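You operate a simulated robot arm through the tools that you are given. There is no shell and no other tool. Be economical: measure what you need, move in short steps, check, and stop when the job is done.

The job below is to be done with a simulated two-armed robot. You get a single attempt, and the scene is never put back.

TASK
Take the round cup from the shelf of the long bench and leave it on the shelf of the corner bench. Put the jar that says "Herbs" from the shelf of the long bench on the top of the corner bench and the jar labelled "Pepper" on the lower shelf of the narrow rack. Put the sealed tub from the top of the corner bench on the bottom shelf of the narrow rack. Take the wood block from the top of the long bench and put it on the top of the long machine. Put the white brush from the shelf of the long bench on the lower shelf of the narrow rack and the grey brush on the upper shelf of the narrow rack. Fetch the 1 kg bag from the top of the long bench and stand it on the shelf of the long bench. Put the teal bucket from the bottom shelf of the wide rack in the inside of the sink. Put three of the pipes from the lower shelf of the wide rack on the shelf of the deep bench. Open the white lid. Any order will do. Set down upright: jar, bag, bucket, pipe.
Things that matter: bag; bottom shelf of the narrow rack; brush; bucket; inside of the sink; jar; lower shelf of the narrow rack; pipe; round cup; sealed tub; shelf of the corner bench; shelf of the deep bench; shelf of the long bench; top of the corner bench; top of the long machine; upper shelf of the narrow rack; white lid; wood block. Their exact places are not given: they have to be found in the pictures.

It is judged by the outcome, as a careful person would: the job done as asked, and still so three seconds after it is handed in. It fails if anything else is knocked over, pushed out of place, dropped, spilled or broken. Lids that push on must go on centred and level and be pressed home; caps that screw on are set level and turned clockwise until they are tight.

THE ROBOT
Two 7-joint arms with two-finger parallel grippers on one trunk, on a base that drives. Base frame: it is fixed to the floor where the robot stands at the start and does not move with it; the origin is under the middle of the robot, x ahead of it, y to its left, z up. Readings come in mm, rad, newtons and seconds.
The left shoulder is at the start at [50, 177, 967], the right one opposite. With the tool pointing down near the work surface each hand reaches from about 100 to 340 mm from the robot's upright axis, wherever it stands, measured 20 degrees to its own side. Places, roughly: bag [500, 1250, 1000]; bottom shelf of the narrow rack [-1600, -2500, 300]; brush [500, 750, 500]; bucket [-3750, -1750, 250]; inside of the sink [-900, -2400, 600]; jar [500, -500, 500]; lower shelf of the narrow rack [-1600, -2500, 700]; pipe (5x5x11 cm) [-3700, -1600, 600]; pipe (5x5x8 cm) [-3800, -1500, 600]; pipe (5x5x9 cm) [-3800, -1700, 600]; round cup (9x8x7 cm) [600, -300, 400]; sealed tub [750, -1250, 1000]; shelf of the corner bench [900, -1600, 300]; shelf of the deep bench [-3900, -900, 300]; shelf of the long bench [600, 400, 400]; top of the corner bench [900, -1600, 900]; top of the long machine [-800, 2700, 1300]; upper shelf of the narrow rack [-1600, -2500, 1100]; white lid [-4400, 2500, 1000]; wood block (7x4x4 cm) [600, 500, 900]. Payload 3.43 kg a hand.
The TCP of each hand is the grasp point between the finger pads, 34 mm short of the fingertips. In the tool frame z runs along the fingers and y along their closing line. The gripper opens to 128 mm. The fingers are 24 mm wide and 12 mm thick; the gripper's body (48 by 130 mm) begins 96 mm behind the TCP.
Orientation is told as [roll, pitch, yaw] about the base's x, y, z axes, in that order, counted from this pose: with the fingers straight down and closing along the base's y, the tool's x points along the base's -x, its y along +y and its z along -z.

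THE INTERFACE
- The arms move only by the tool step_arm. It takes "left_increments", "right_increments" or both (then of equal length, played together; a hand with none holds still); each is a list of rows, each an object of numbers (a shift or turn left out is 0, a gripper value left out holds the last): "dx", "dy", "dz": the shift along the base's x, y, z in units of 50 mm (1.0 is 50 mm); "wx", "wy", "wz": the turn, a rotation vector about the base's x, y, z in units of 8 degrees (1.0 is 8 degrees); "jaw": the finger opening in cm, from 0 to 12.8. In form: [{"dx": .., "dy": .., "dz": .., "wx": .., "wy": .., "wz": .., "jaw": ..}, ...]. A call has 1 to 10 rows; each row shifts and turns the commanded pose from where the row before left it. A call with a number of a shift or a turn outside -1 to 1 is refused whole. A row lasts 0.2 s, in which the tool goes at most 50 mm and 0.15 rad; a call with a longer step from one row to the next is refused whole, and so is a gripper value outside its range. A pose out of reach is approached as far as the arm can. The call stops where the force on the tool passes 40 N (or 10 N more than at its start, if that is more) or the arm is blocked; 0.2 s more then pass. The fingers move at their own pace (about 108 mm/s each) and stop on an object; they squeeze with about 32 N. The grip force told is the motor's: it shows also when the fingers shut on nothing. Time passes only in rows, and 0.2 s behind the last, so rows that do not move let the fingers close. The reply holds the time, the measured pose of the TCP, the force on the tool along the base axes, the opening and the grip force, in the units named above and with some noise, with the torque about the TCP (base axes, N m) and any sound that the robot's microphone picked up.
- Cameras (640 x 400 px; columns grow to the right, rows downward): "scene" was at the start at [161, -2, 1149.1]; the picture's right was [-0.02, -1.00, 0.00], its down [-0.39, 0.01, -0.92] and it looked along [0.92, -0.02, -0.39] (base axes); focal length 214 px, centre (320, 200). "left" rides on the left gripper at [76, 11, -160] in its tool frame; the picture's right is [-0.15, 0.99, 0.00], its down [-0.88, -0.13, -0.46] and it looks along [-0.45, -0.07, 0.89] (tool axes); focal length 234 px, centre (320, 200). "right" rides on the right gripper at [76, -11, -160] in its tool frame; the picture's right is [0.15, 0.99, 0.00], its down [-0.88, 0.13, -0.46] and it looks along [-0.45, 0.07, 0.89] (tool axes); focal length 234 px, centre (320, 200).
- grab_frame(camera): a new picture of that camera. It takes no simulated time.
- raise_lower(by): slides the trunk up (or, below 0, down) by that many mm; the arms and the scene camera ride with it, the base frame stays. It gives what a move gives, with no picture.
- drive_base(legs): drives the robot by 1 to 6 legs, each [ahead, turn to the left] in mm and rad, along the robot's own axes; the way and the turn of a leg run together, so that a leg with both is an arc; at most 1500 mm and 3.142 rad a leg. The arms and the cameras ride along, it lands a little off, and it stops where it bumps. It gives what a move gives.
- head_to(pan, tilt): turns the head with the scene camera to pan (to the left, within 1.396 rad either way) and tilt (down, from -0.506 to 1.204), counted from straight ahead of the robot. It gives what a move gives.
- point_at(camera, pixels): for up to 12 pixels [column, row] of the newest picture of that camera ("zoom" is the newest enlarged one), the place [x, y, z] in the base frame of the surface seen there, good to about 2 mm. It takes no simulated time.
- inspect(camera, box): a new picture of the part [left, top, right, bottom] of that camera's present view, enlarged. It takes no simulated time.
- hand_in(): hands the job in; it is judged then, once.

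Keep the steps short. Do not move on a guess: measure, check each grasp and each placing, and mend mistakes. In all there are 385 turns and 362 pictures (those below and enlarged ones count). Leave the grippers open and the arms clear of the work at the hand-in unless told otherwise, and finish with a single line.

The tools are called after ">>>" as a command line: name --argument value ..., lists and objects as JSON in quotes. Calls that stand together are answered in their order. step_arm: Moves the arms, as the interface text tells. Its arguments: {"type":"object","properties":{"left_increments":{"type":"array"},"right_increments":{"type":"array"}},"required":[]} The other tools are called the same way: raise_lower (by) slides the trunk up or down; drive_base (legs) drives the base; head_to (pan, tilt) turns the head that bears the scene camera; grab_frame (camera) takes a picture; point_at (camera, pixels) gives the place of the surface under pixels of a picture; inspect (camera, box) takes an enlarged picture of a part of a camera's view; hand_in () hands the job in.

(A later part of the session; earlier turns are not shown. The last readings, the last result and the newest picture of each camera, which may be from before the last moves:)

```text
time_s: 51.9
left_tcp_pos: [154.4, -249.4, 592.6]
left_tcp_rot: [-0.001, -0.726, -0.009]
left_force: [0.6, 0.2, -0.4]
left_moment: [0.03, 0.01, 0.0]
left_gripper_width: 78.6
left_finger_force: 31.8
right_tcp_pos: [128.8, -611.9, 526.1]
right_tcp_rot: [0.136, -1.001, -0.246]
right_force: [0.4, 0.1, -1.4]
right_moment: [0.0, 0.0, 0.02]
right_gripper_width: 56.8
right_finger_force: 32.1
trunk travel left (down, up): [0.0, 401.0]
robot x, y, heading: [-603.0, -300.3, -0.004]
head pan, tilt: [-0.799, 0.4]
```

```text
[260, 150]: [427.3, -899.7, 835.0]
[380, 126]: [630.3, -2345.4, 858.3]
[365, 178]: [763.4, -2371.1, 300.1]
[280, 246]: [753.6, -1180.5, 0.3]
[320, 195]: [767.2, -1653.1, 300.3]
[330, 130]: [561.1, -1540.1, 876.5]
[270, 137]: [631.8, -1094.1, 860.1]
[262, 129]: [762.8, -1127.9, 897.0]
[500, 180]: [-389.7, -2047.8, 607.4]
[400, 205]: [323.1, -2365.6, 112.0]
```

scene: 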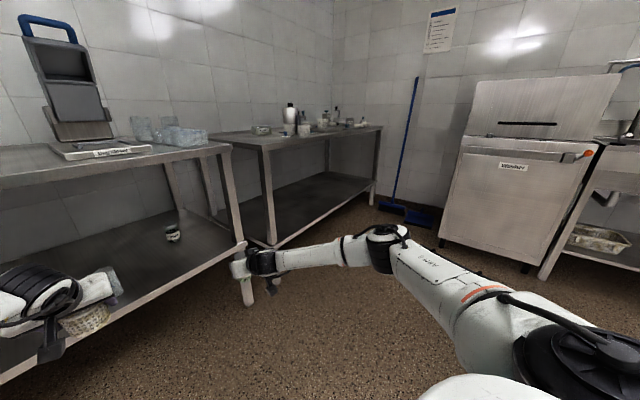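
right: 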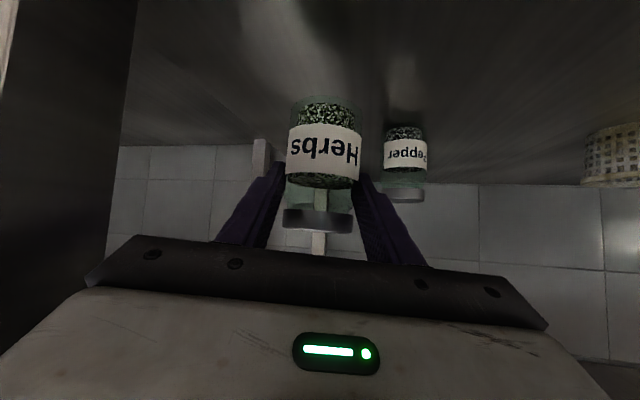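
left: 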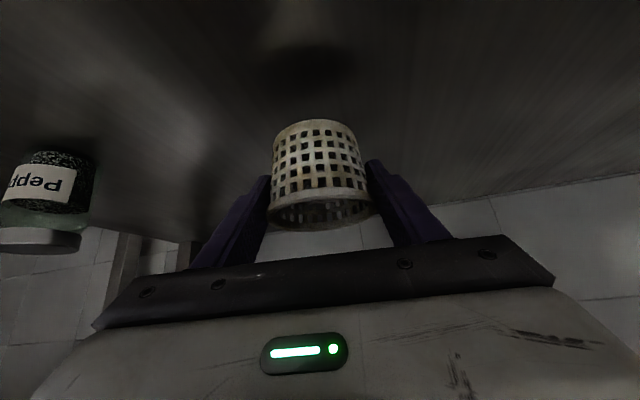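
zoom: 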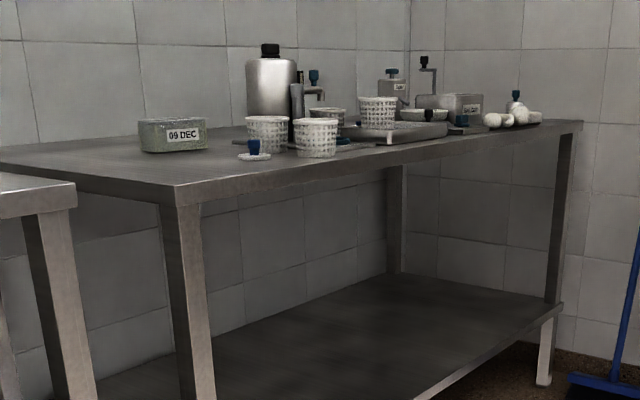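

Corner bench: top z≈860, shelf z≈300, edge running at about 0.14 rad like the long bench. I'll turn left, back along to y≈-1560, and turn to face the bench so the held things stay clear.

>>> drive_base --legs '[[0, 1.75], [-1286, 0], [0, -1.61]]'

>>> head_to --pan 0 --tilt 0.4

>>> grab_frame --camera "scene"

```text
time_s: 66.5
left_tcp_pos: [380.7, -1362.7, 592.9]
left_tcp_rot: [0.0, -0.726, 0.171]
left_force: [0.5, -0.2, -1.0]
left_moment: [-0.01, 0.02, -0.04]
left_gripper_width: 77.9
left_finger_force: 31.6
right_tcp_pos: [423.0, -1723.1, 525.7]
right_tcp_rot: [0.134, -1.001, -0.062]
right_force: [0.9, 0.1, -1.8]
right_moment: [0.01, 0.03, -0.02]
right_gripper_width: 56.9
right_finger_force: 31.5
trunk travel left (down, up): [0.0, 401.0]
robot x, y, heading: [-353.8, -1552.9, 0.182]
head pan, tilt: [-0.799, 0.4]
```

```text
time_s: 67.6
left_tcp_pos: [381.2, -1362.2, 592.2]
left_tcp_rot: [0.0, -0.725, 0.173]
left_force: [-0.2, -0.6, -0.4]
left_moment: [-0.01, -0.02, -0.03]
left_gripper_width: 77.7
left_finger_force: 31.6
right_tcp_pos: [422.4, -1723.7, 524.8]
right_tcp_rot: [0.135, -1.002, -0.062]
right_force: [-1.1, -0.7, -1.7]
right_moment: [-0.01, 0.02, -0.02]
right_gripper_width: 57.1
right_finger_force: 32.0
trunk travel left (down, up): [0.0, 401.0]
robot x, y, heading: [-353.0, -1551.2, 0.176]
head pan, tilt: [0.0, 0.4]
```

```text
332 pictures are left
```

scene: 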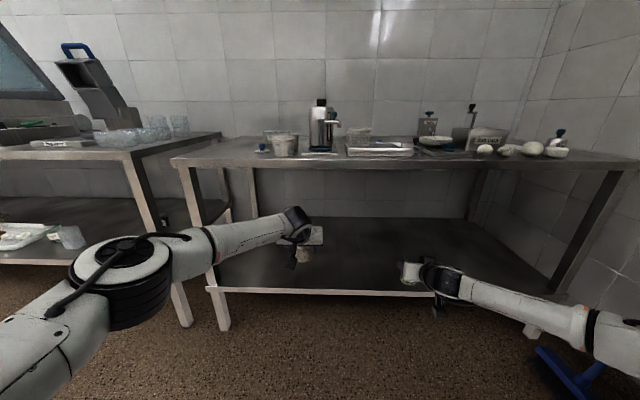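

>>> inspect --camera "scene" --box '[160, 90, 400, 240]'

>>> point_at --camera "scene" --pixels '[[215, 289], [330, 291], [430, 294], [290, 270], [340, 270], [280, 165], [330, 166], [270, 147], [285, 147], [200, 255], [300, 159], [390, 160]]'

```text
2.67 times, centred on (280, 165) of scene
```

zoom: 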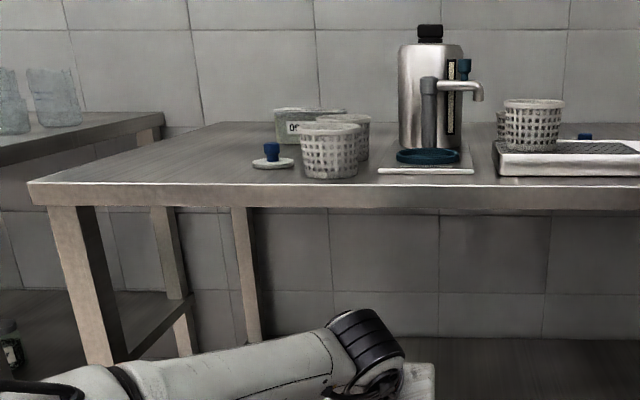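

```text
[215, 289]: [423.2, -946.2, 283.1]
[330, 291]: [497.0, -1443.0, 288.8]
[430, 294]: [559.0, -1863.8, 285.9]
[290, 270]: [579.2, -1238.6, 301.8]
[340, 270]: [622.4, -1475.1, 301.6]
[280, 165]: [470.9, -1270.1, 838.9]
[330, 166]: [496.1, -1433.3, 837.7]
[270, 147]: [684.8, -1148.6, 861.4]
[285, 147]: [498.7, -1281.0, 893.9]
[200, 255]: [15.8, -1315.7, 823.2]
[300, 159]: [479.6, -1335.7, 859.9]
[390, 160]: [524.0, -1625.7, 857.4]
```

Shelf edge x≈497 at y −1443, z 301. Drive in 320 mm, then lower the left hand with the cup.

>>> drive_base --legs '[[320, 0]]'

>>> step_arm --left_increments '[{"dz": -0.9, "dx": -0.3}, {"dz": -0.9, "dx": -0.3}, {"dz": -0.9, "dx": -0.3}, {"dz": -0.9, "dx": -0.3}, {}]'

>>> grab_frame --camera "scene"

>>> grab_frame --camera "left"

```text
time_s: 69.7
left_tcp_pos: [693.7, -1309.2, 592.5]
left_tcp_rot: [0.001, -0.726, 0.169]
left_force: [0.2, -0.3, -0.7]
left_moment: [0.01, 0.01, 0.01]
left_gripper_width: 77.5
left_finger_force: 32.0
right_tcp_pos: [734.7, -1670.1, 526.6]
right_tcp_rot: [0.135, -1.002, -0.063]
right_force: [-0.2, 0.3, -0.6]
right_moment: [0.01, 0.0, -0.02]
right_gripper_width: 57.0
right_finger_force: 32.1
trunk travel left (down, up): [0.0, 401.0]
robot x, y, heading: [-44.0, -1493.3, 0.174]
head pan, tilt: [0.0, 0.4]
```

```text
time_s: 70.9
left_tcp_pos: [633.8, -1308.7, 412.3]
left_tcp_rot: [-0.002, -0.729, 0.168]
left_force: [0.8, -0.3, 0.3]
left_moment: [-0.01, -0.01, -0.01]
left_gripper_width: 77.6
left_finger_force: 32.8
right_tcp_pos: [734.0, -1669.7, 525.6]
right_tcp_rot: [0.137, -1.001, -0.065]
right_force: [-0.1, -0.2, -2.0]
right_moment: [-0.03, 0.01, 0.03]
right_gripper_width: 56.8
right_finger_force: 31.8
trunk travel left (down, up): [0.0, 401.0]
robot x, y, heading: [-39.6, -1498.5, 0.172]
head pan, tilt: [0.0, 0.4]
```

```text
330 pictures are left
```

scene: 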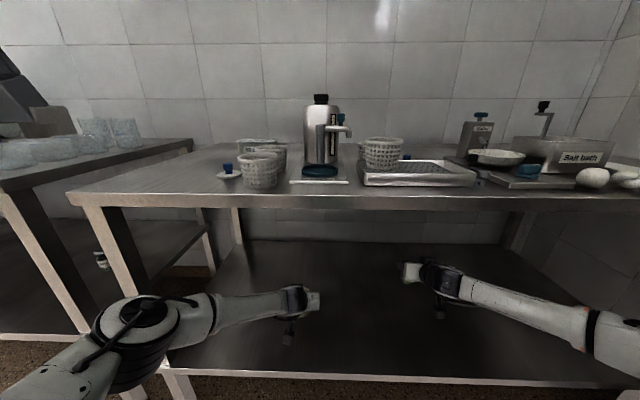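

```text
329 pictures are left
```

left: 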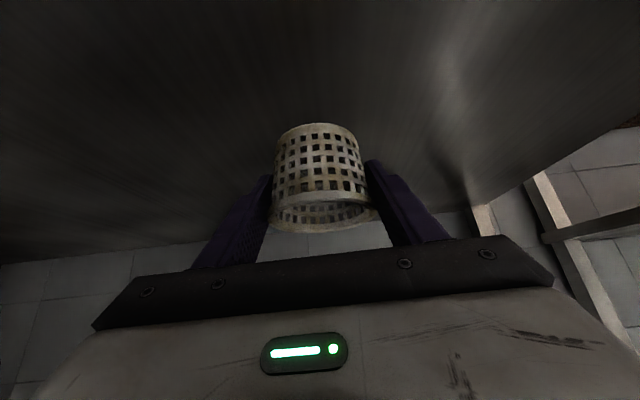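

Lower the cup to the shelf (TCP z≈343) in small steps, watching force.

>>> step_arm --left_increments '[{"dz": -0.5}, {"dz": -0.5}, {"dz": -0.2}, {"dz": -0.1}, {"dz": -0.1}, {}]'

```text
time_s: 72.3
left_tcp_pos: [633.4, -1308.1, 342.8]
left_tcp_rot: [-0.001, -0.729, 0.17]
left_force: [-0.6, 0.9, 2.8]
left_moment: [-0.04, 0.03, -0.01]
left_gripper_width: 77.3
left_finger_force: 31.6
right_tcp_pos: [735.9, -1669.2, 527.1]
right_tcp_rot: [0.133, -1.003, -0.065]
right_force: [0.2, 0.3, -2.5]
right_moment: [-0.01, 0.06, -0.03]
right_gripper_width: 57.1
right_finger_force: 32.3
trunk travel left (down, up): [0.0, 401.0]
robot x, y, heading: [-39.8, -1495.8, 0.173]
head pan, tilt: [0.0, 0.4]
```

Contact felt (+2.8 N). Open and withdraw along the fingers.

>>> step_arm --left_increments '[{"jaw": 11}, {"jaw": 11}, {}, {"dx": -0.6, "dy": -0.1, "dz": 0.7}, {"dx": -0.6, "dy": -0.1, "dz": 0.7}, {"dx": -0.6, "dy": -0.1, "dz": 0.7}, {"dz": 0.7}, {"dz": 0.7}]'

>>> grab_frame --camera "left"

```text
time_s: 74.1
left_tcp_pos: [542.6, -1322.8, 518.0]
left_tcp_rot: [-0.001, -0.728, 0.168]
left_force: [0.4, 0.2, -0.4]
left_moment: [0.04, 0.0, 0.02]
left_gripper_width: 110.2
left_finger_force: 0.1
right_tcp_pos: [735.1, -1668.9, 525.7]
right_tcp_rot: [0.133, -1.003, -0.064]
right_force: [-0.9, -0.6, -1.5]
right_moment: [0.0, 0.02, -0.01]
right_gripper_width: 57.0
right_finger_force: 31.7
trunk travel left (down, up): [0.0, 401.0]
robot x, y, heading: [-46.6, -1498.2, 0.172]
head pan, tilt: [0.0, 0.4]
```

```text
328 pictures are left
```

left: 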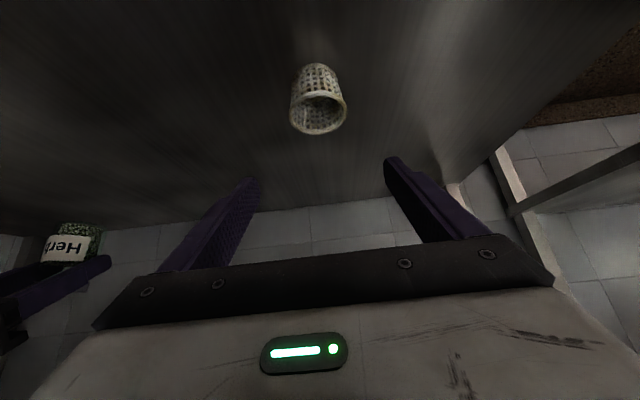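

Cup stands on the corner bench shelf. Back out 500, raise trunk, raise hands above the top.

>>> drive_base --legs '[[-500, 0]]'

>>> raise_lower --by 400

>>> step_arm --left_increments '[{"dz": 0.9}, {"dz": 0.9}, {"dz": 0.6}]' --right_increments '[{"dz": 0.9}, {"dz": 0.6}, {}]'

>>> head_to --pan 0 --tilt 0.5

>>> grab_frame --camera "scene"

```text
time_s: 77.1
left_tcp_pos: [52.7, -1411.9, 517.2]
left_tcp_rot: [-0.002, -0.726, 0.165]
left_force: [0.7, -0.1, 0.3]
left_moment: [-0.01, 0.02, -0.03]
left_gripper_width: 109.9
left_finger_force: 0.0
right_tcp_pos: [243.5, -1757.2, 525.3]
right_tcp_rot: [0.134, -1.002, -0.069]
right_force: [-0.5, -0.6, -1.2]
right_moment: [-0.01, -0.01, -0.02]
right_gripper_width: 56.9
right_finger_force: 32.8
trunk travel left (down, up): [0.0, 401.0]
robot x, y, heading: [-532.6, -1579.9, 0.177]
head pan, tilt: [0.0, 0.4]
```

```text
time_s: 80.9
left_tcp_pos: [51.8, -1411.2, 918.4]
left_tcp_rot: [0.001, -0.727, 0.167]
left_force: [-0.2, 0.2, -0.3]
left_moment: [0.04, -0.01, 0.01]
left_gripper_width: 110.3
left_finger_force: 0.0
right_tcp_pos: [244.1, -1759.6, 925.3]
right_tcp_rot: [0.134, -1.002, -0.067]
right_force: [0.0, -0.3, -0.5]
right_moment: [0.01, 0.04, 0.01]
right_gripper_width: 56.9
right_finger_force: 31.9
trunk travel left (down, up): [-400.0, 1.0]
robot x, y, heading: [-533.1, -1584.1, 0.177]
head pan, tilt: [0.0, 0.4]
```

```text
time_s: 81.7
left_tcp_pos: [52.7, -1412.5, 1037.6]
left_tcp_rot: [-0.001, -0.728, 0.164]
left_force: [0.8, 0.1, 0.7]
left_moment: [0.03, 0.03, -0.02]
left_gripper_width: 110.1
left_finger_force: 0.1
right_tcp_pos: [242.9, -1759.7, 1002.0]
right_tcp_rot: [0.134, -1.003, -0.068]
right_force: [0.1, -0.2, -0.9]
right_moment: [-0.01, 0.0, 0.02]
right_gripper_width: 56.9
right_finger_force: 31.6
trunk travel left (down, up): [-400.0, 1.0]
robot x, y, heading: [-531.3, -1580.6, 0.172]
head pan, tilt: [0.0, 0.4]
```

```text
time_s: 82.4
left_tcp_pos: [52.4, -1411.4, 1036.7]
left_tcp_rot: [0.0, -0.726, 0.168]
left_force: [-0.5, -0.6, 0.0]
left_moment: [0.03, -0.03, 0.06]
left_gripper_width: 110.1
left_finger_force: 0.1
right_tcp_pos: [243.3, -1760.0, 1001.2]
right_tcp_rot: [0.135, -1.001, -0.068]
right_force: [-0.1, 0.1, -2.6]
right_moment: [-0.01, 0.04, 0.02]
right_gripper_width: 56.9
right_finger_force: 32.2
trunk travel left (down, up): [-400.0, 1.0]
robot x, y, heading: [-536.2, -1584.2, 0.169]
head pan, tilt: [0.0, 0.499]
```

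```text
327 pictures are left
```

scene: 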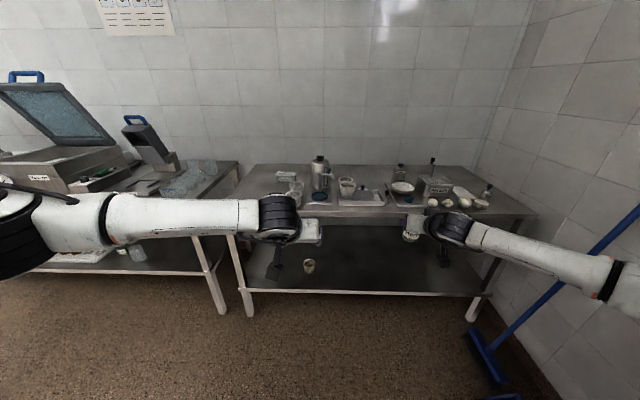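

>>> inspect --camera "scene" --box '[230, 145, 390, 245]'

>>> inspect --camera "scene" --box '[360, 145, 540, 257]'

>>> point_at --camera "zoom" --pixels '[[270, 200], [240, 180], [150, 150], [90, 190], [15, 200], [430, 230], [500, 250], [560, 230], [185, 210], [230, 150]]'

```text
4.00 times, centred on (310, 195) of scene
```

zoom: 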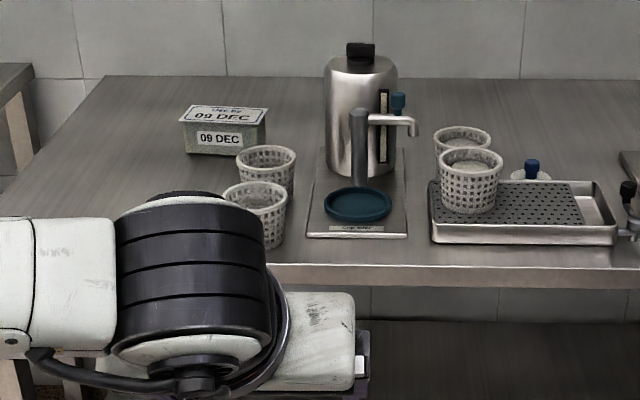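

```text
3.56 times, centred on (450, 201) of scene
```

zoom: 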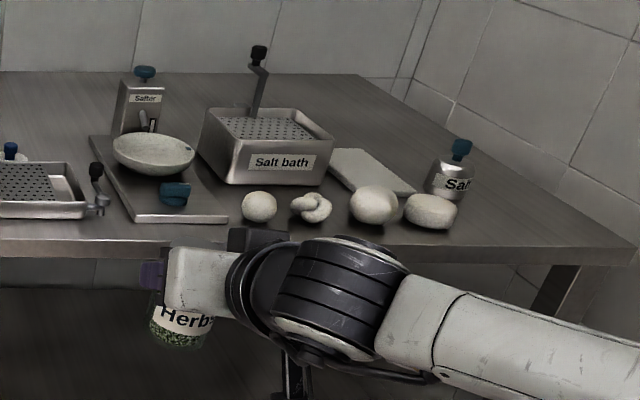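

```text
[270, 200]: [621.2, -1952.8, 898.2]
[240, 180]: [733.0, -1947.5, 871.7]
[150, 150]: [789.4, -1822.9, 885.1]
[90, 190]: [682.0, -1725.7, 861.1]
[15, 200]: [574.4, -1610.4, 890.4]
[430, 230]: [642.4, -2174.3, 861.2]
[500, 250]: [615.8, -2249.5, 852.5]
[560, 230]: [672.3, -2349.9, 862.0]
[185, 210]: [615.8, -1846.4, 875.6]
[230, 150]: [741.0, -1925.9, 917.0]
```

>>> inspect --camera "scene" --box '[230, 145, 390, 245]'

>>> point_at --camera "zoom" --pixels '[[358, 238], [358, 264], [300, 250], [420, 220], [520, 246], [520, 268], [120, 180], [80, 200], [160, 130], [255, 185], [195, 145], [300, 200]]'

```text
4.00 times, centred on (310, 195) of scene
```

zoom: 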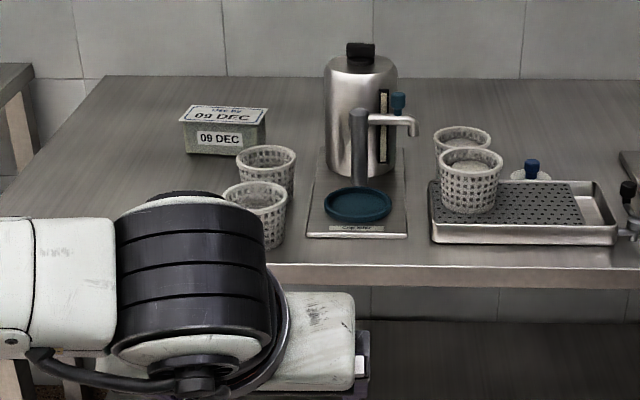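

```text
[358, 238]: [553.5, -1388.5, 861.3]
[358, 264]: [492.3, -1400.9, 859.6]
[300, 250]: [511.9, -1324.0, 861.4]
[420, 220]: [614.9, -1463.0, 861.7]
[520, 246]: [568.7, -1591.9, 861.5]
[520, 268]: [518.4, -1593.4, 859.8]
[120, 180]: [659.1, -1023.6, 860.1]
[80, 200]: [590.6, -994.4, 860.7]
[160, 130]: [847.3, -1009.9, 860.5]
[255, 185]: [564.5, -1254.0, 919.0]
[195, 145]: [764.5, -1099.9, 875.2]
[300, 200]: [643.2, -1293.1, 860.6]
```

Free spot for Herbs: left end around (620,-1060). I bring the right hand nearer the middle and raise the left out of its way.

>>> step_arm --left_increments '[{"dz": 0.9}, {"dz": 0.9}, {"dz": 0.6}, {}]' --right_increments '[{"dx": -0.6, "dy": 0.75}, {"dx": -0.6, "dy": 0.75}, {"dx": -0.6, "dy": 0.75}, {"dx": -0.6, "dy": 0.75}]'

>>> grab_frame --camera "right"

```text
time_s: 83.4
left_tcp_pos: [52.5, -1411.0, 1156.8]
left_tcp_rot: [0.0, -0.727, 0.168]
left_force: [-0.2, -0.5, -0.1]
left_moment: [0.03, 0.0, 0.0]
left_gripper_width: 110.0
left_finger_force: 0.0
right_tcp_pos: [124.0, -1607.2, 1002.7]
right_tcp_rot: [0.136, -1.002, -0.067]
right_force: [-0.6, 0.6, -1.5]
right_moment: [0.02, -0.01, 0.02]
right_gripper_width: 57.0
right_finger_force: 31.3
trunk travel left (down, up): [-400.0, 1.0]
robot x, y, heading: [-534.2, -1582.4, 0.177]
head pan, tilt: [0.0, 0.499]
```

```text
323 pictures are left
```

right: 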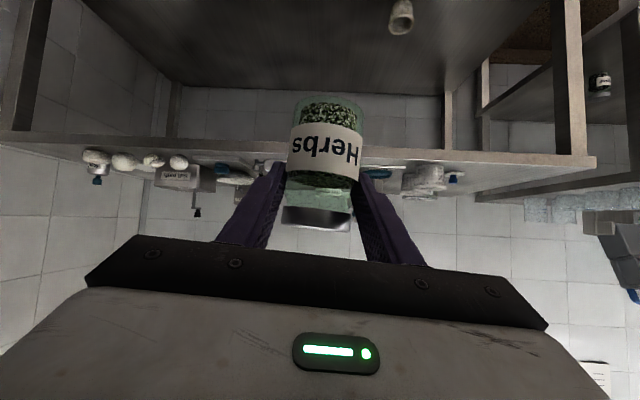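

Now drive to stand before the left end: turn left, 533 ahead, turn back to 0.15.

>>> drive_base --legs '[[0, 1.11], [533, 0], [0, -1.135]]'

>>> grab_frame --camera "scene"

```text
time_s: 92.1
left_tcp_pos: [207.1, -914.4, 1158.5]
left_tcp_rot: [-0.002, -0.728, 0.145]
left_force: [0.6, -0.4, 0.7]
left_moment: [-0.02, 0.01, 0.0]
left_gripper_width: 110.1
left_finger_force: 0.1
right_tcp_pos: [274.2, -1111.5, 1000.8]
right_tcp_rot: [0.135, -1.001, -0.089]
right_force: [-1.1, -0.7, -2.0]
right_moment: [-0.02, 0.01, 0.0]
right_gripper_width: 56.8
right_finger_force: 32.0
trunk travel left (down, up): [-400.0, 1.0]
robot x, y, heading: [-376.8, -1073.2, 0.155]
head pan, tilt: [0.0, 0.499]
```

```text
322 pictures are left
```

scene: 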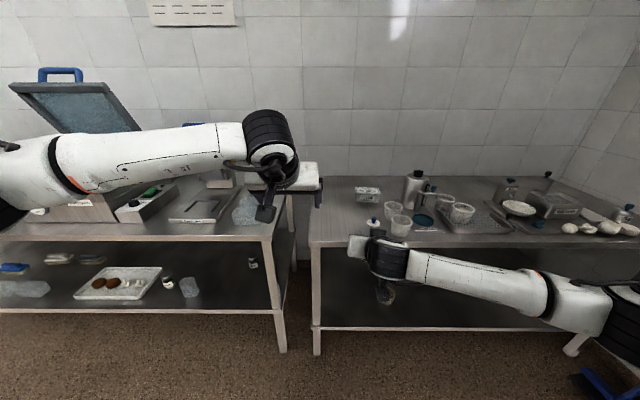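

>>> point_at --camera "scene" --pixels '[[373, 219], [373, 227], [367, 195], [355, 192], [381, 192], [340, 205]]'

>>> drive_base --legs '[[340, 0]]'

>>> grab_frame --camera "right"

```text
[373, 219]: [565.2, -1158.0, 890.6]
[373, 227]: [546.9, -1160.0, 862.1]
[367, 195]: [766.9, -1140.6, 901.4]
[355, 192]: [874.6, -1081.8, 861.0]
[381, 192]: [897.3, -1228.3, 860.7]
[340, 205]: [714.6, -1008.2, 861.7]
```

```text
time_s: 94.3
left_tcp_pos: [540.3, -860.6, 1157.2]
left_tcp_rot: [0.0, -0.727, 0.149]
left_force: [-0.2, 0.6, -0.7]
left_moment: [0.02, 0.0, 0.0]
left_gripper_width: 110.2
left_finger_force: 0.0
right_tcp_pos: [608.2, -1057.1, 1001.3]
right_tcp_rot: [0.134, -1.0, -0.085]
right_force: [0.0, 0.5, -2.2]
right_moment: [0.02, 0.03, -0.02]
right_gripper_width: 56.8
right_finger_force: 31.9
trunk travel left (down, up): [-400.0, 1.0]
robot x, y, heading: [-48.7, -1021.6, 0.16]
head pan, tilt: [0.0, 0.499]
```

```text
321 pictures are left
```

right: 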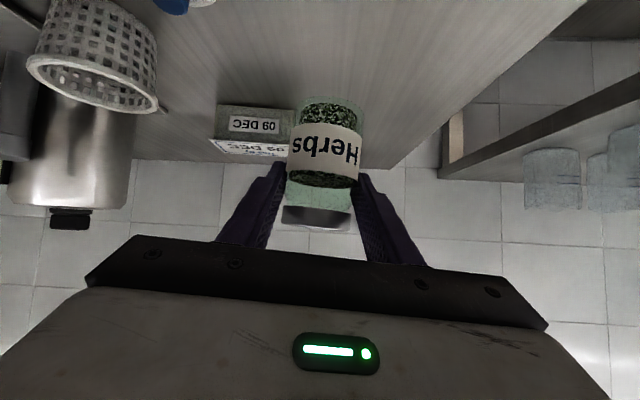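

Path clear. Shift 20 mm left and lower the jar to TCP z≈927 gently.

>>> step_arm --right_increments '[{"dy": 0.4, "dz": -0.6}, {"dz": -0.5}, {"dz": -0.16}, {"dz": -0.1}, {"dz": -0.1}, {}]'

```text
time_s: 95.7
left_tcp_pos: [538.7, -860.6, 1159.1]
left_tcp_rot: [-0.001, -0.727, 0.148]
left_force: [-0.5, 0.0, 0.5]
left_moment: [0.0, 0.0, 0.01]
left_gripper_width: 109.8
left_finger_force: 0.1
right_tcp_pos: [609.0, -1037.0, 931.2]
right_tcp_rot: [0.137, -1.005, -0.086]
right_force: [-0.2, -1.4, 4.6]
right_moment: [-0.17, -0.06, -0.02]
right_gripper_width: 56.9
right_finger_force: 32.1
trunk travel left (down, up): [-400.0, 1.0]
robot x, y, heading: [-49.2, -1018.7, 0.158]
head pan, tilt: [0.0, 0.499]
```

Contact (+6.6 N at 931). Open and withdraw along the fingers.

>>> step_arm --right_increments '[{"jaw": 10}, {"jaw": 10}, {}, {"dx": -0.7, "dy": -0.05, "dz": 0.3}, {"dx": -0.7, "dy": -0.05, "dz": 0.3}, {"dx": -0.7, "dy": -0.05, "dz": 0.3}, {"dx": -0.7, "dz": 0.6}]'

>>> grab_frame --camera "right"

>>> grab_frame --camera "left"

```text
time_s: 97.3
left_tcp_pos: [540.1, -860.6, 1158.5]
left_tcp_rot: [0.0, -0.729, 0.148]
left_force: [0.0, -0.3, 0.4]
left_moment: [0.01, -0.01, -0.01]
left_gripper_width: 109.8
left_finger_force: 0.0
right_tcp_pos: [466.6, -1043.4, 1005.7]
right_tcp_rot: [0.135, -1.002, -0.085]
right_force: [0.5, 0.7, -0.1]
right_moment: [0.0, 0.02, 0.0]
right_gripper_width: 100.1
right_finger_force: 0.0
trunk travel left (down, up): [-400.0, 1.0]
robot x, y, heading: [-50.7, -1020.4, 0.159]
head pan, tilt: [0.0, 0.499]
```

```text
320 pictures are left
```

right: 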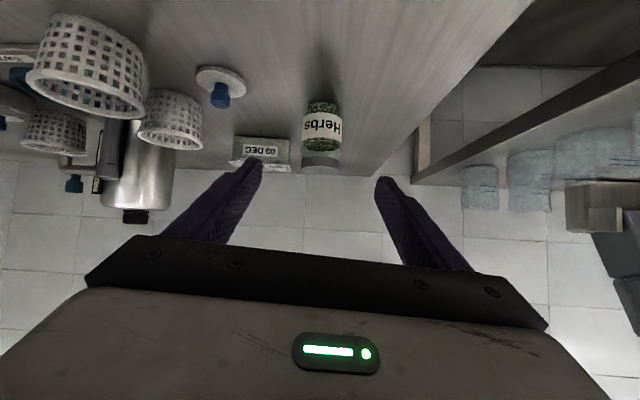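

```text
319 pictures are left
```

left: 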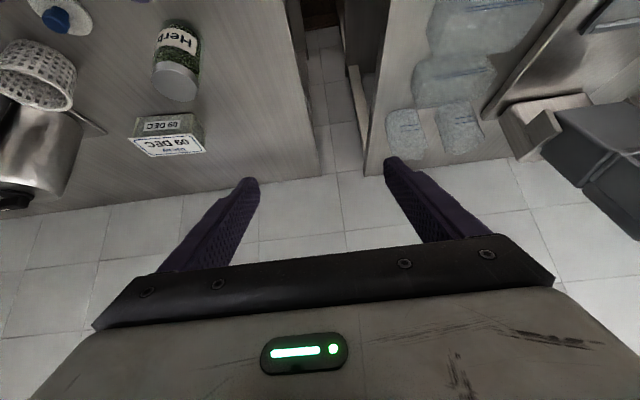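

Herbs stands. Measure the tub corners from the left camera.

>>> inspect --camera "left" --box '[110, 90, 240, 171]'

>>> point_at --camera "zoom" --pixels '[[120, 230], [150, 325], [470, 285], [405, 210], [290, 260], [130, 140], [420, 120], [440, 200], [280, 170]]'

```text
4.92 times, centred on (175, 130) of left
```

zoom: 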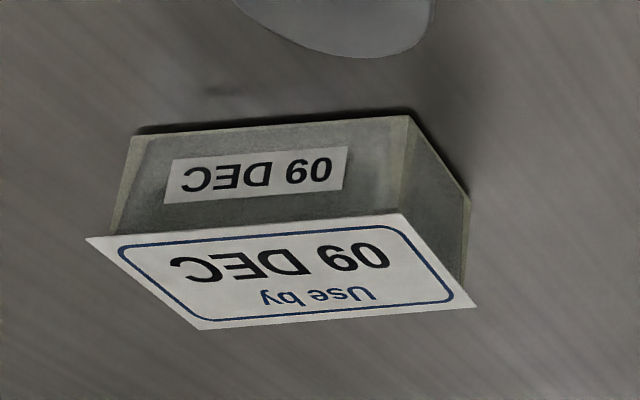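

```text
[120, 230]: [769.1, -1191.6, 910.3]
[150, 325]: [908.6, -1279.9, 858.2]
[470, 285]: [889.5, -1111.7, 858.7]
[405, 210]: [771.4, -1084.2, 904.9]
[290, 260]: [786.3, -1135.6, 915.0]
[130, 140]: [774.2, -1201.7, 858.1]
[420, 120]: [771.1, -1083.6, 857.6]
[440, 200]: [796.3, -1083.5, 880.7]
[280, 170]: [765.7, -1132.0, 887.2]
```

>>> point_at --camera "zoom" --pixels '[[455, 296], [215, 318], [340, 308], [400, 222], [100, 242], [460, 255], [463, 270]]'

```text
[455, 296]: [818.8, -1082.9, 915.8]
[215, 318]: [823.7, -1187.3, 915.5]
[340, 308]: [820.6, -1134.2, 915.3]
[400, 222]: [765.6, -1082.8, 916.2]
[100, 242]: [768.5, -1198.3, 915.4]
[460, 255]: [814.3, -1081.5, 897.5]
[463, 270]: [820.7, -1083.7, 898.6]
```

Tub: x 762–826, y −1202…−1078, top 916. I'll grip it across its 65 mm depth with the left hand pointing sideways (toward −y). Back off first, turn the left wrist, and move the right hand back and up.

>>> drive_base --legs '[[-300, 0]]'

>>> step_arm --left_increments '[{"wz": -1}, {"wz": -1}, {"wz": -1}, {"wz": -1}, {"wz": -1}, {"wz": -1}, {"wz": -1}, {"wz": -1}, {"wz": -1}, {"wz": -1}]' --right_increments '[{"dz": 0.9}, {"dz": 0.9}, {"dz": 0.9}, {"dz": 0.5}, {"dx": -0.9}, {"dx": -0.9}, {"dx": -0.4}, {}, {}, {}]'

>>> step_arm --left_increments '[{"wz": -1}, {"wz": -1}, {"wz": -0.1}]'

>>> grab_frame --camera "scene"

```text
time_s: 99.4
left_tcp_pos: [242.1, -907.8, 1157.4]
left_tcp_rot: [0.0, -0.729, 0.148]
left_force: [-0.4, -0.2, 0.1]
left_moment: [-0.01, 0.01, -0.01]
left_gripper_width: 110.1
left_finger_force: 0.0
right_tcp_pos: [170.7, -1091.3, 1005.5]
right_tcp_rot: [0.134, -1.002, -0.085]
right_force: [0.1, -0.3, -0.7]
right_moment: [0.0, -0.02, 0.01]
right_gripper_width: 100.2
right_finger_force: 0.0
trunk travel left (down, up): [-400.0, 1.0]
robot x, y, heading: [-347.3, -1065.4, 0.153]
head pan, tilt: [0.0, 0.499]
```

```text
time_s: 101.6
left_tcp_pos: [242.7, -906.5, 1156.8]
left_tcp_rot: [-0.001, -0.727, -0.619]
left_force: [0.0, 0.2, 0.4]
left_moment: [0.0, 0.0, -0.02]
left_gripper_width: 109.8
left_finger_force: 0.1
left hand out of reach, approached as far as the arm can: row 6, 7, 8, 9, 10
right_tcp_pos: [59.1, -1091.4, 1165.4]
right_tcp_rot: [0.135, -1.002, -0.085]
right_force: [-0.3, 0.4, 0.6]
right_moment: [0.01, 0.02, 0.02]
right_gripper_width: 100.2
right_finger_force: 0.0
trunk travel left (down, up): [-400.0, 1.0]
robot x, y, heading: [-345.3, -1069.3, 0.153]
head pan, tilt: [0.0, 0.499]
```

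```text
time_s: 102.4
left_tcp_pos: [243.1, -906.5, 1157.5]
left_tcp_rot: [0.001, -0.725, -0.633]
left_force: [0.2, -0.4, -0.3]
left_moment: [0.02, 0.01, -0.04]
left_gripper_width: 109.8
left_finger_force: 0.1
left hand out of reach, approached as far as the arm can: row 1, 2
right_tcp_pos: [59.0, -1092.7, 1164.0]
right_tcp_rot: [0.134, -1.002, -0.086]
right_force: [0.4, 0.4, -0.6]
right_moment: [0.01, -0.02, 0.03]
right_gripper_width: 99.9
right_finger_force: 0.0
trunk travel left (down, up): [-400.0, 1.0]
robot x, y, heading: [-345.5, -1066.9, 0.152]
head pan, tilt: [0.0, 0.499]
```

```text
317 pictures are left
```

scene: 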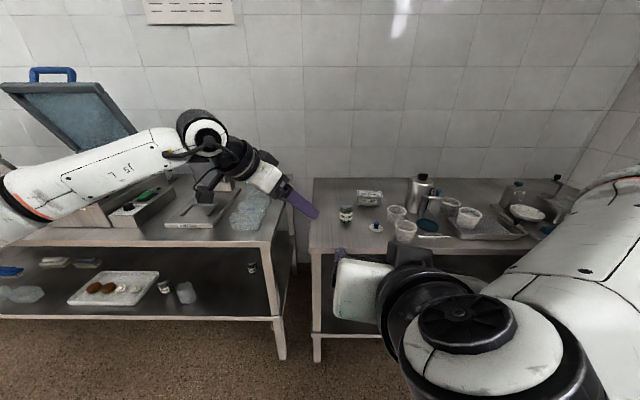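

The left wrist is limited there. New plan: right hand straight down, closing along x, lift the tub, rotate it 90° in place, regrasp pitched. Reorient hands in free space.

>>> step_arm --left_increments '[{"wz": 0.9}, {"wz": 0.9}, {"wz": 0.9}, {"wz": 0.9}, {"wz": 0.9}, {"wz": 0.9}, {"dx": -1}, {"dx": -1}, {"dx": -1}, {"dx": -1}]' --right_increments '[{"wy": 0.9, "dx": 0.5}, {"wy": 0.9, "dx": 0.5}, {"wy": 0.9, "dx": 0.5}, {"wy": 0.9, "dx": 0.5}, {"wy": 0.9, "dx": 0.5}, {"wy": 0.9, "dx": 0.5}, {"wy": 0.9}, {"wy": 0.85}, {}, {}]'

>>> step_arm --right_increments '[{"wz": 0.9}, {"wz": 0.9}, {"wz": 0.9}, {"wz": 0.9}, {"wz": 0.9}, {"wz": 0.9}, {"wz": 0.9}, {"wz": 0.9}, {"wz": 0.9}, {"wz": 0.9}]'

```text
time_s: 104.6
left_tcp_pos: [40.3, -905.8, 1157.2]
left_tcp_rot: [-0.002, -0.728, 0.121]
left_force: [0.5, 0.7, -0.1]
left_moment: [-0.03, 0.0, 0.04]
left_gripper_width: 110.1
left_finger_force: 0.0
right_tcp_pos: [211.7, -1090.4, 1163.6]
right_tcp_rot: [0.063, -0.005, -0.047]
right_force: [0.7, 0.1, 0.8]
right_moment: [0.0, -0.01, 0.03]
right_gripper_width: 100.0
right_finger_force: 0.0
trunk travel left (down, up): [-400.0, 1.0]
robot x, y, heading: [-344.8, -1067.2, 0.157]
head pan, tilt: [0.0, 0.499]
```

```text
time_s: 106.8
left_tcp_pos: [42.3, -906.6, 1156.4]
left_tcp_rot: [-0.001, -0.728, 0.121]
left_force: [0.4, 0.2, -0.2]
left_moment: [0.0, -0.01, 0.04]
left_gripper_width: 109.8
left_finger_force: 0.1
right_tcp_pos: [163.7, -1062.2, 1158.9]
right_tcp_rot: [0.057, -0.012, 1.063]
right_force: [0.2, 0.5, -0.5]
right_moment: [-0.01, -0.02, 0.01]
right_gripper_width: 99.7
right_finger_force: 0.1
right hand out of reach, approached as far as the arm can: row 8, 9, 10
trunk travel left (down, up): [-400.0, 1.0]
robot x, y, heading: [-348.3, -1069.7, 0.155]
head pan, tilt: [0.0, 0.499]
```

Limit at +1.06 rad; try the other way (−90°).

>>> step_arm --right_increments '[{"wz": -1}, {"wz": -1}, {"wz": -1}, {"wz": -1}, {"wz": -1}, {"wz": -1}, {"wz": -1}, {"wz": -1}, {"wz": -1, "dx": 0.5}, {"wz": -1, "dx": 0.5}]'

>>> step_arm --right_increments '[{"wz": -1}, {"wz": -1}, {"wz": -1}, {"wz": -1}, {"wz": -1}, {"wz": -1}, {"wz": -1}, {"wz": -1}, {"wz": -0.9}]'

```text
time_s: 109.0
left_tcp_pos: [42.9, -905.6, 1156.3]
left_tcp_rot: [-0.002, -0.727, 0.12]
left_force: [1.4, -1.1, -0.2]
left_moment: [0.01, -0.05, 0.01]
left_gripper_width: 110.0
left_finger_force: 0.0
right_tcp_pos: [213.3, -1061.6, 1158.4]
right_tcp_rot: [0.055, -0.012, -0.333]
right_force: [0.6, -0.5, 0.5]
right_moment: [0.01, 0.03, 0.0]
right_gripper_width: 100.0
right_finger_force: 0.1
trunk travel left (down, up): [-400.0, 1.0]
robot x, y, heading: [-348.1, -1064.8, 0.159]
head pan, tilt: [0.0, 0.499]
```

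```text
time_s: 111.0
left_tcp_pos: [43.2, -907.2, 1157.0]
left_tcp_rot: [-0.002, -0.727, 0.12]
left_force: [0.2, -0.3, 0.4]
left_moment: [-0.01, -0.01, 0.0]
left_gripper_width: 109.8
left_finger_force: 0.1
right_tcp_pos: [212.8, -1062.2, 1159.4]
right_tcp_rot: [0.055, -0.012, -1.578]
right_force: [0.0, -0.1, -0.7]
right_moment: [-0.04, -0.03, 0.04]
right_gripper_width: 100.0
right_finger_force: 0.1
trunk travel left (down, up): [-400.0, 1.0]
robot x, y, heading: [-346.3, -1068.7, 0.152]
head pan, tilt: [0.0, 0.499]
```

−90° works. Try tilting the fingers toward −y by 40°.

>>> step_arm --right_increments '[{"wx": -1}, {"wx": -1}, {"wx": -1}, {"wx": -1}, {"wx": -1}]'

>>> grab_frame --camera "scene"

```text
time_s: 112.4
left_tcp_pos: [43.0, -905.4, 1155.9]
left_tcp_rot: [-0.002, -0.729, 0.12]
left_force: [-0.7, 0.1, -0.4]
left_moment: [0.0, 0.0, 0.02]
left_gripper_width: 110.1
left_finger_force: 0.1
right_tcp_pos: [223.5, -1096.8, 1164.2]
right_tcp_rot: [0.055, -0.669, -1.645]
right_force: [-1.0, 0.2, 0.2]
right_moment: [0.0, 0.02, -0.01]
right_gripper_width: 100.0
right_finger_force: 0.2
right hand out of reach, approached as far as the arm can: row 5
trunk travel left (down, up): [-400.0, 1.0]
robot x, y, heading: [-346.2, -1062.0, 0.157]
head pan, tilt: [0.0, 0.499]
stopped in row 5 (right hand): the arm was blocked; the commanded pose is now the measured one
```

```text
316 pictures are left
```

scene: 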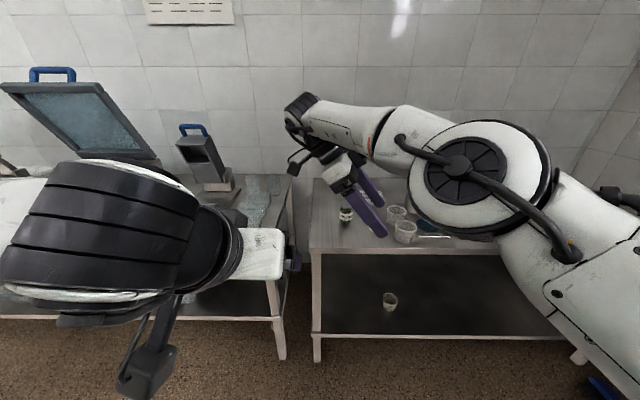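

Tilt of ~38° reached. Extend the right hand 90 mm ahead and correct yaw, then approach.

>>> step_arm --right_increments '[{"dx": 0.6, "wz": 0.5}, {"dx": 0.6}, {"dx": 0.6}, {}]'

>>> drive_base --legs '[[400, 0]]'

>>> grab_frame --camera "right"

>>> grab_frame --camera "scene"

```text
time_s: 113.6
left_tcp_pos: [41.1, -908.5, 1156.6]
left_tcp_rot: [-0.001, -0.726, 0.119]
left_force: [-0.1, -0.4, -0.8]
left_moment: [0.01, -0.01, 0.02]
left_gripper_width: 109.9
left_finger_force: 0.1
right_tcp_pos: [252.3, -1124.5, 1164.0]
right_tcp_rot: [0.047, -0.656, -1.619]
right_force: [0.1, 0.3, 0.6]
right_moment: [0.01, 0.0, 0.01]
right_gripper_width: 100.1
right_finger_force: 0.0
right hand out of reach, approached as far as the arm can: row 1, 2, 3
trunk travel left (down, up): [-400.0, 1.0]
robot x, y, heading: [-348.6, -1066.6, 0.156]
head pan, tilt: [0.0, 0.499]
stopped in row 4 (right hand): the arm was blocked; the commanded pose is now the measured one
```

```text
time_s: 116.1
left_tcp_pos: [439.9, -843.1, 1156.8]
left_tcp_rot: [-0.001, -0.727, 0.122]
left_force: [-0.5, -0.3, 0.1]
left_moment: [-0.01, 0.01, 0.01]
left_gripper_width: 110.1
left_finger_force: 0.0
right_tcp_pos: [649.0, -1060.4, 1164.7]
right_tcp_rot: [0.048, -0.658, -1.615]
right_force: [0.5, -0.7, 0.3]
right_moment: [-0.01, 0.0, 0.01]
right_gripper_width: 100.1
right_finger_force: 0.1
trunk travel left (down, up): [-400.0, 1.0]
robot x, y, heading: [49.7, -1003.6, 0.155]
head pan, tilt: [0.0, 0.499]
```

```text
315 pictures are left
```

right: 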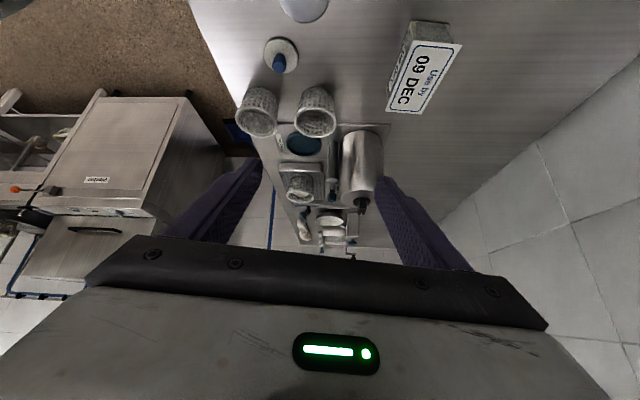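

```text
314 pictures are left
```

scene: 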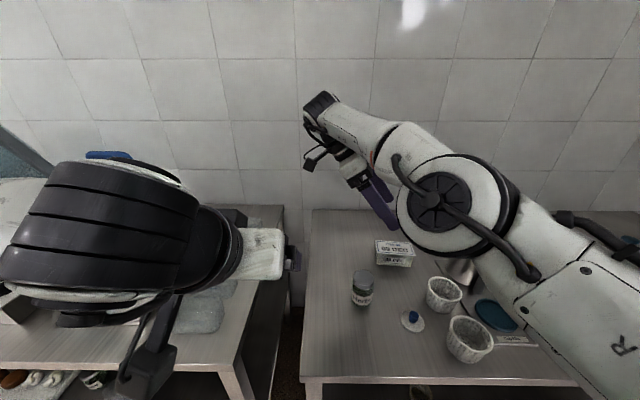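

Too short forward with this tilt. Reduce the tilt to ~10° and extend.

>>> step_arm --right_increments '[{"wx": 1}, {"wx": 1}, {"wx": 1}, {"wx": 0.8}, {"dx": 0.7}, {"dx": 0.7}, {"dx": 0.7}, {"dx": 0.7}, {}]'

```text
time_s: 118.1
left_tcp_pos: [438.4, -842.3, 1156.7]
left_tcp_rot: [-0.003, -0.728, 0.122]
left_force: [-0.2, -1.0, 0.5]
left_moment: [0.0, -0.02, -0.01]
left_gripper_width: 110.1
left_finger_force: 0.1
right_tcp_pos: [696.2, -1066.5, 1158.5]
right_tcp_rot: [0.026, -0.126, -1.604]
right_force: [0.5, 0.6, 0.2]
right_moment: [0.0, 0.01, -0.02]
right_gripper_width: 99.9
right_finger_force: 0.0
right hand out of reach, approached as far as the arm can: row 6, 7, 8
trunk travel left (down, up): [-400.0, 1.0]
robot x, y, heading: [50.5, -1004.4, 0.158]
head pan, tilt: [0.0, 0.499]
```

Straight-down reach is ~640. Drive 80 mm closer, lower the trunk 80, shift over the tub.

>>> drive_base --legs '[[85, 0]]'

>>> raise_lower --by -80

>>> step_arm --right_increments '[{"dy": -0.85, "wx": 0.85}, {"dy": -0.85, "dx": 0.4}, {}]'

>>> grab_frame --camera "right"

>>> grab_frame --camera "scene"

```text
time_s: 119.1
left_tcp_pos: [521.9, -831.0, 1156.7]
left_tcp_rot: [0.0, -0.725, 0.124]
left_force: [-0.3, 0.0, -0.5]
left_moment: [0.01, 0.0, -0.04]
left_gripper_width: 110.3
left_finger_force: 0.1
right_tcp_pos: [780.5, -1053.8, 1158.1]
right_tcp_rot: [0.025, -0.124, -1.607]
right_force: [-0.5, 0.1, 0.5]
right_moment: [0.02, 0.04, 0.01]
right_gripper_width: 100.2
right_finger_force: 0.0
trunk travel left (down, up): [-400.0, 1.0]
robot x, y, heading: [130.8, -993.2, 0.156]
head pan, tilt: [0.0, 0.499]
```

```text
time_s: 120.3
left_tcp_pos: [520.6, -830.0, 1077.6]
left_tcp_rot: [-0.003, -0.727, 0.123]
left_force: [0.4, 0.3, 0.2]
left_moment: [-0.02, -0.04, 0.03]
left_gripper_width: 110.0
left_finger_force: 0.1
right_tcp_pos: [779.9, -1055.0, 1078.0]
right_tcp_rot: [0.026, -0.126, -1.608]
right_force: [-0.3, 0.7, -0.7]
right_moment: [0.01, 0.0, 0.01]
right_gripper_width: 100.1
right_finger_force: 0.1
trunk travel left (down, up): [-320.0, 81.0]
robot x, y, heading: [135.0, -993.0, 0.152]
head pan, tilt: [0.0, 0.499]
```

```text
time_s: 121.1
left_tcp_pos: [521.1, -830.1, 1077.1]
left_tcp_rot: [0.001, -0.727, 0.122]
left_force: [-0.1, -0.6, -0.3]
left_moment: [0.03, -0.02, -0.02]
left_gripper_width: 109.9
left_finger_force: 0.0
right_tcp_pos: [799.4, -1138.7, 1078.7]
right_tcp_rot: [0.023, -0.007, -1.606]
right_force: [0.3, 0.1, 0.2]
right_moment: [0.08, 0.0, -0.02]
right_gripper_width: 100.0
right_finger_force: 0.1
right hand out of reach, approached as far as the arm can: row 1
trunk travel left (down, up): [-320.0, 81.0]
robot x, y, heading: [133.2, -992.1, 0.159]
head pan, tilt: [0.0, 0.499]
```

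```text
313 pictures are left
```

right: 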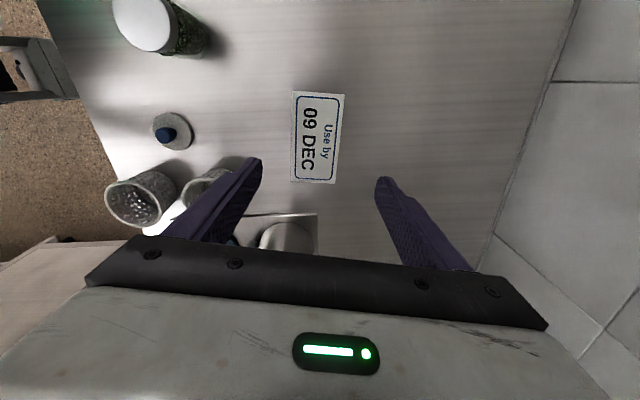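

```text
312 pictures are left
```

scene: 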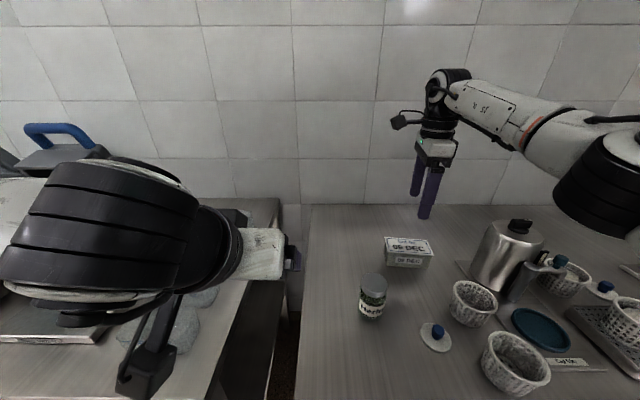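

>>> point_at --camera "right" --pixels '[[295, 95], [342, 97], [333, 181], [296, 178], [318, 138]]'

```text
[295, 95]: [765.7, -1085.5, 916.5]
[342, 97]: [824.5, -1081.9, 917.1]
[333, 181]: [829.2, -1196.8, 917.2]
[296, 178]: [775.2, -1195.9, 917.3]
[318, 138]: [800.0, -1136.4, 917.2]
```

Tub centre (798,-1140), slightly yawed. Turn 6°, lower to z 905.

>>> step_arm --right_increments '[{"dz": -0.9, "wz": 0.75}, {"dz": -0.9}, {"dz": -0.9}, {"dz": -0.75}, {}]'

>>> grab_frame --camera "right"

```text
time_s: 122.3
left_tcp_pos: [521.4, -830.1, 1077.4]
left_tcp_rot: [0.0, -0.729, 0.122]
left_force: [-0.8, -0.4, 0.3]
left_moment: [-0.02, 0.04, -0.01]
left_gripper_width: 110.1
left_finger_force: 0.1
right_tcp_pos: [799.5, -1138.9, 905.6]
right_tcp_rot: [0.022, -0.005, -1.504]
right_force: [-0.5, 0.6, -0.1]
right_moment: [-0.01, -0.02, 0.04]
right_gripper_width: 99.8
right_finger_force: 0.1
trunk travel left (down, up): [-320.0, 81.0]
robot x, y, heading: [136.2, -990.5, 0.16]
head pan, tilt: [0.0, 0.499]
```

```text
311 pictures are left
```

right: 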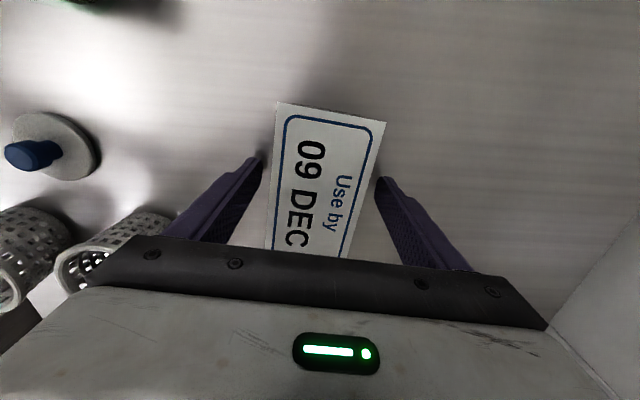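

Tub between fingers. Close and lift 60 mm.

>>> step_arm --right_increments '[{"jaw": 4.5}, {"jaw": 4.5}, {"jaw": 4.5}, {}, {"dz": 0.5}, {"dz": 0.7}, {}]'

>>> grab_frame --camera "right"

```text
time_s: 123.9
left_tcp_pos: [520.9, -829.9, 1076.3]
left_tcp_rot: [-0.001, -0.728, 0.121]
left_force: [0.5, -0.2, 0.5]
left_moment: [-0.04, 0.0, -0.04]
left_gripper_width: 110.1
left_finger_force: 0.1
right_tcp_pos: [801.4, -1137.9, 963.4]
right_tcp_rot: [0.022, -0.007, -1.502]
right_force: [-0.1, 0.6, -3.7]
right_moment: [0.0, -0.02, -0.01]
right_gripper_width: 61.6
right_finger_force: 31.6
trunk travel left (down, up): [-320.0, 81.0]
robot x, y, heading: [132.7, -991.0, 0.158]
head pan, tilt: [0.0, 0.499]
```

```text
310 pictures are left
```

right: 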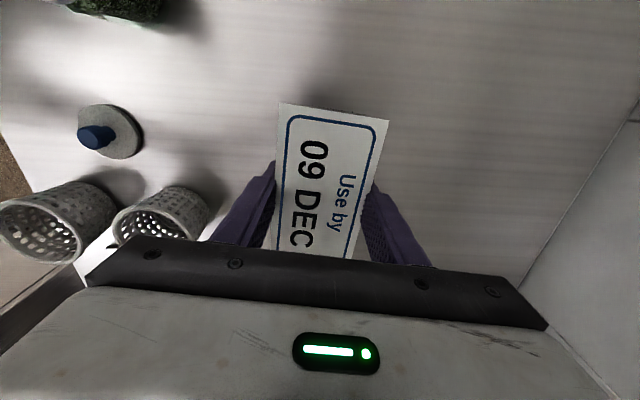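

Held. Lift a little more, rotate the tub 90° back (+1.5 rad) and set it down at the same spot for a regrasp.

>>> step_arm --right_increments '[{"wz": 1}, {"wz": 1}, {"wz": 1}, {"wz": 1}, {"wz": 1}, {"wz": 1}, {"wz": 1}, {"wz": 1}, {"wz": 1}, {"wz": 1}]'

>>> step_arm --right_increments '[{"wz": 1}, {"wz": 0.8}, {"dz": -0.7}, {"dz": -0.3}, {"dz": -0.1}, {"dz": -0.1}, {}]'

>>> grab_frame --camera "right"

```text
time_s: 126.1
left_tcp_pos: [521.0, -830.4, 1076.2]
left_tcp_rot: [0.0, -0.727, 0.123]
left_force: [-0.2, -0.3, 0.9]
left_moment: [-0.01, -0.02, -0.03]
left_gripper_width: 109.9
left_finger_force: 0.0
right_tcp_pos: [799.8, -1137.8, 963.9]
right_tcp_rot: [0.02, -0.007, -0.103]
right_force: [-0.1, 0.9, -2.5]
right_moment: [-0.02, 0.02, 0.01]
right_gripper_width: 61.8
right_finger_force: 32.3
trunk travel left (down, up): [-320.0, 81.0]
robot x, y, heading: [133.2, -992.1, 0.158]
head pan, tilt: [0.0, 0.499]
```

```text
time_s: 127.7
left_tcp_pos: [520.4, -830.1, 1076.8]
left_tcp_rot: [-0.002, -0.726, 0.122]
left_force: [0.1, -0.8, -0.1]
left_moment: [0.05, 0.01, -0.03]
left_gripper_width: 110.1
left_finger_force: 0.0
right_tcp_pos: [799.6, -1138.5, 905.6]
right_tcp_rot: [0.022, -0.006, 0.144]
right_force: [0.8, -0.4, -3.9]
right_moment: [0.02, -0.01, -0.02]
right_gripper_width: 61.9
right_finger_force: 31.9
trunk travel left (down, up): [-320.0, 81.0]
robot x, y, heading: [131.9, -991.6, 0.157]
head pan, tilt: [0.0, 0.499]
```

```text
309 pictures are left
```

right: 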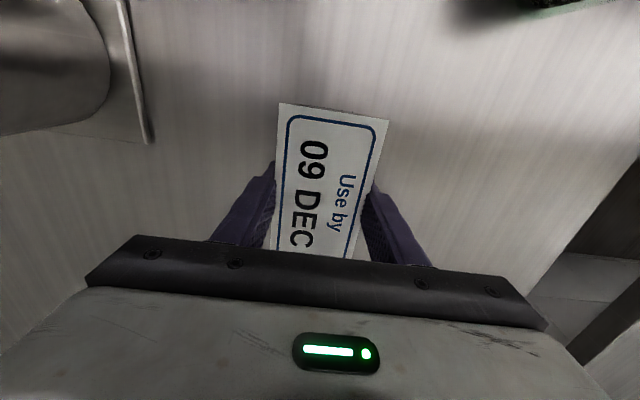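

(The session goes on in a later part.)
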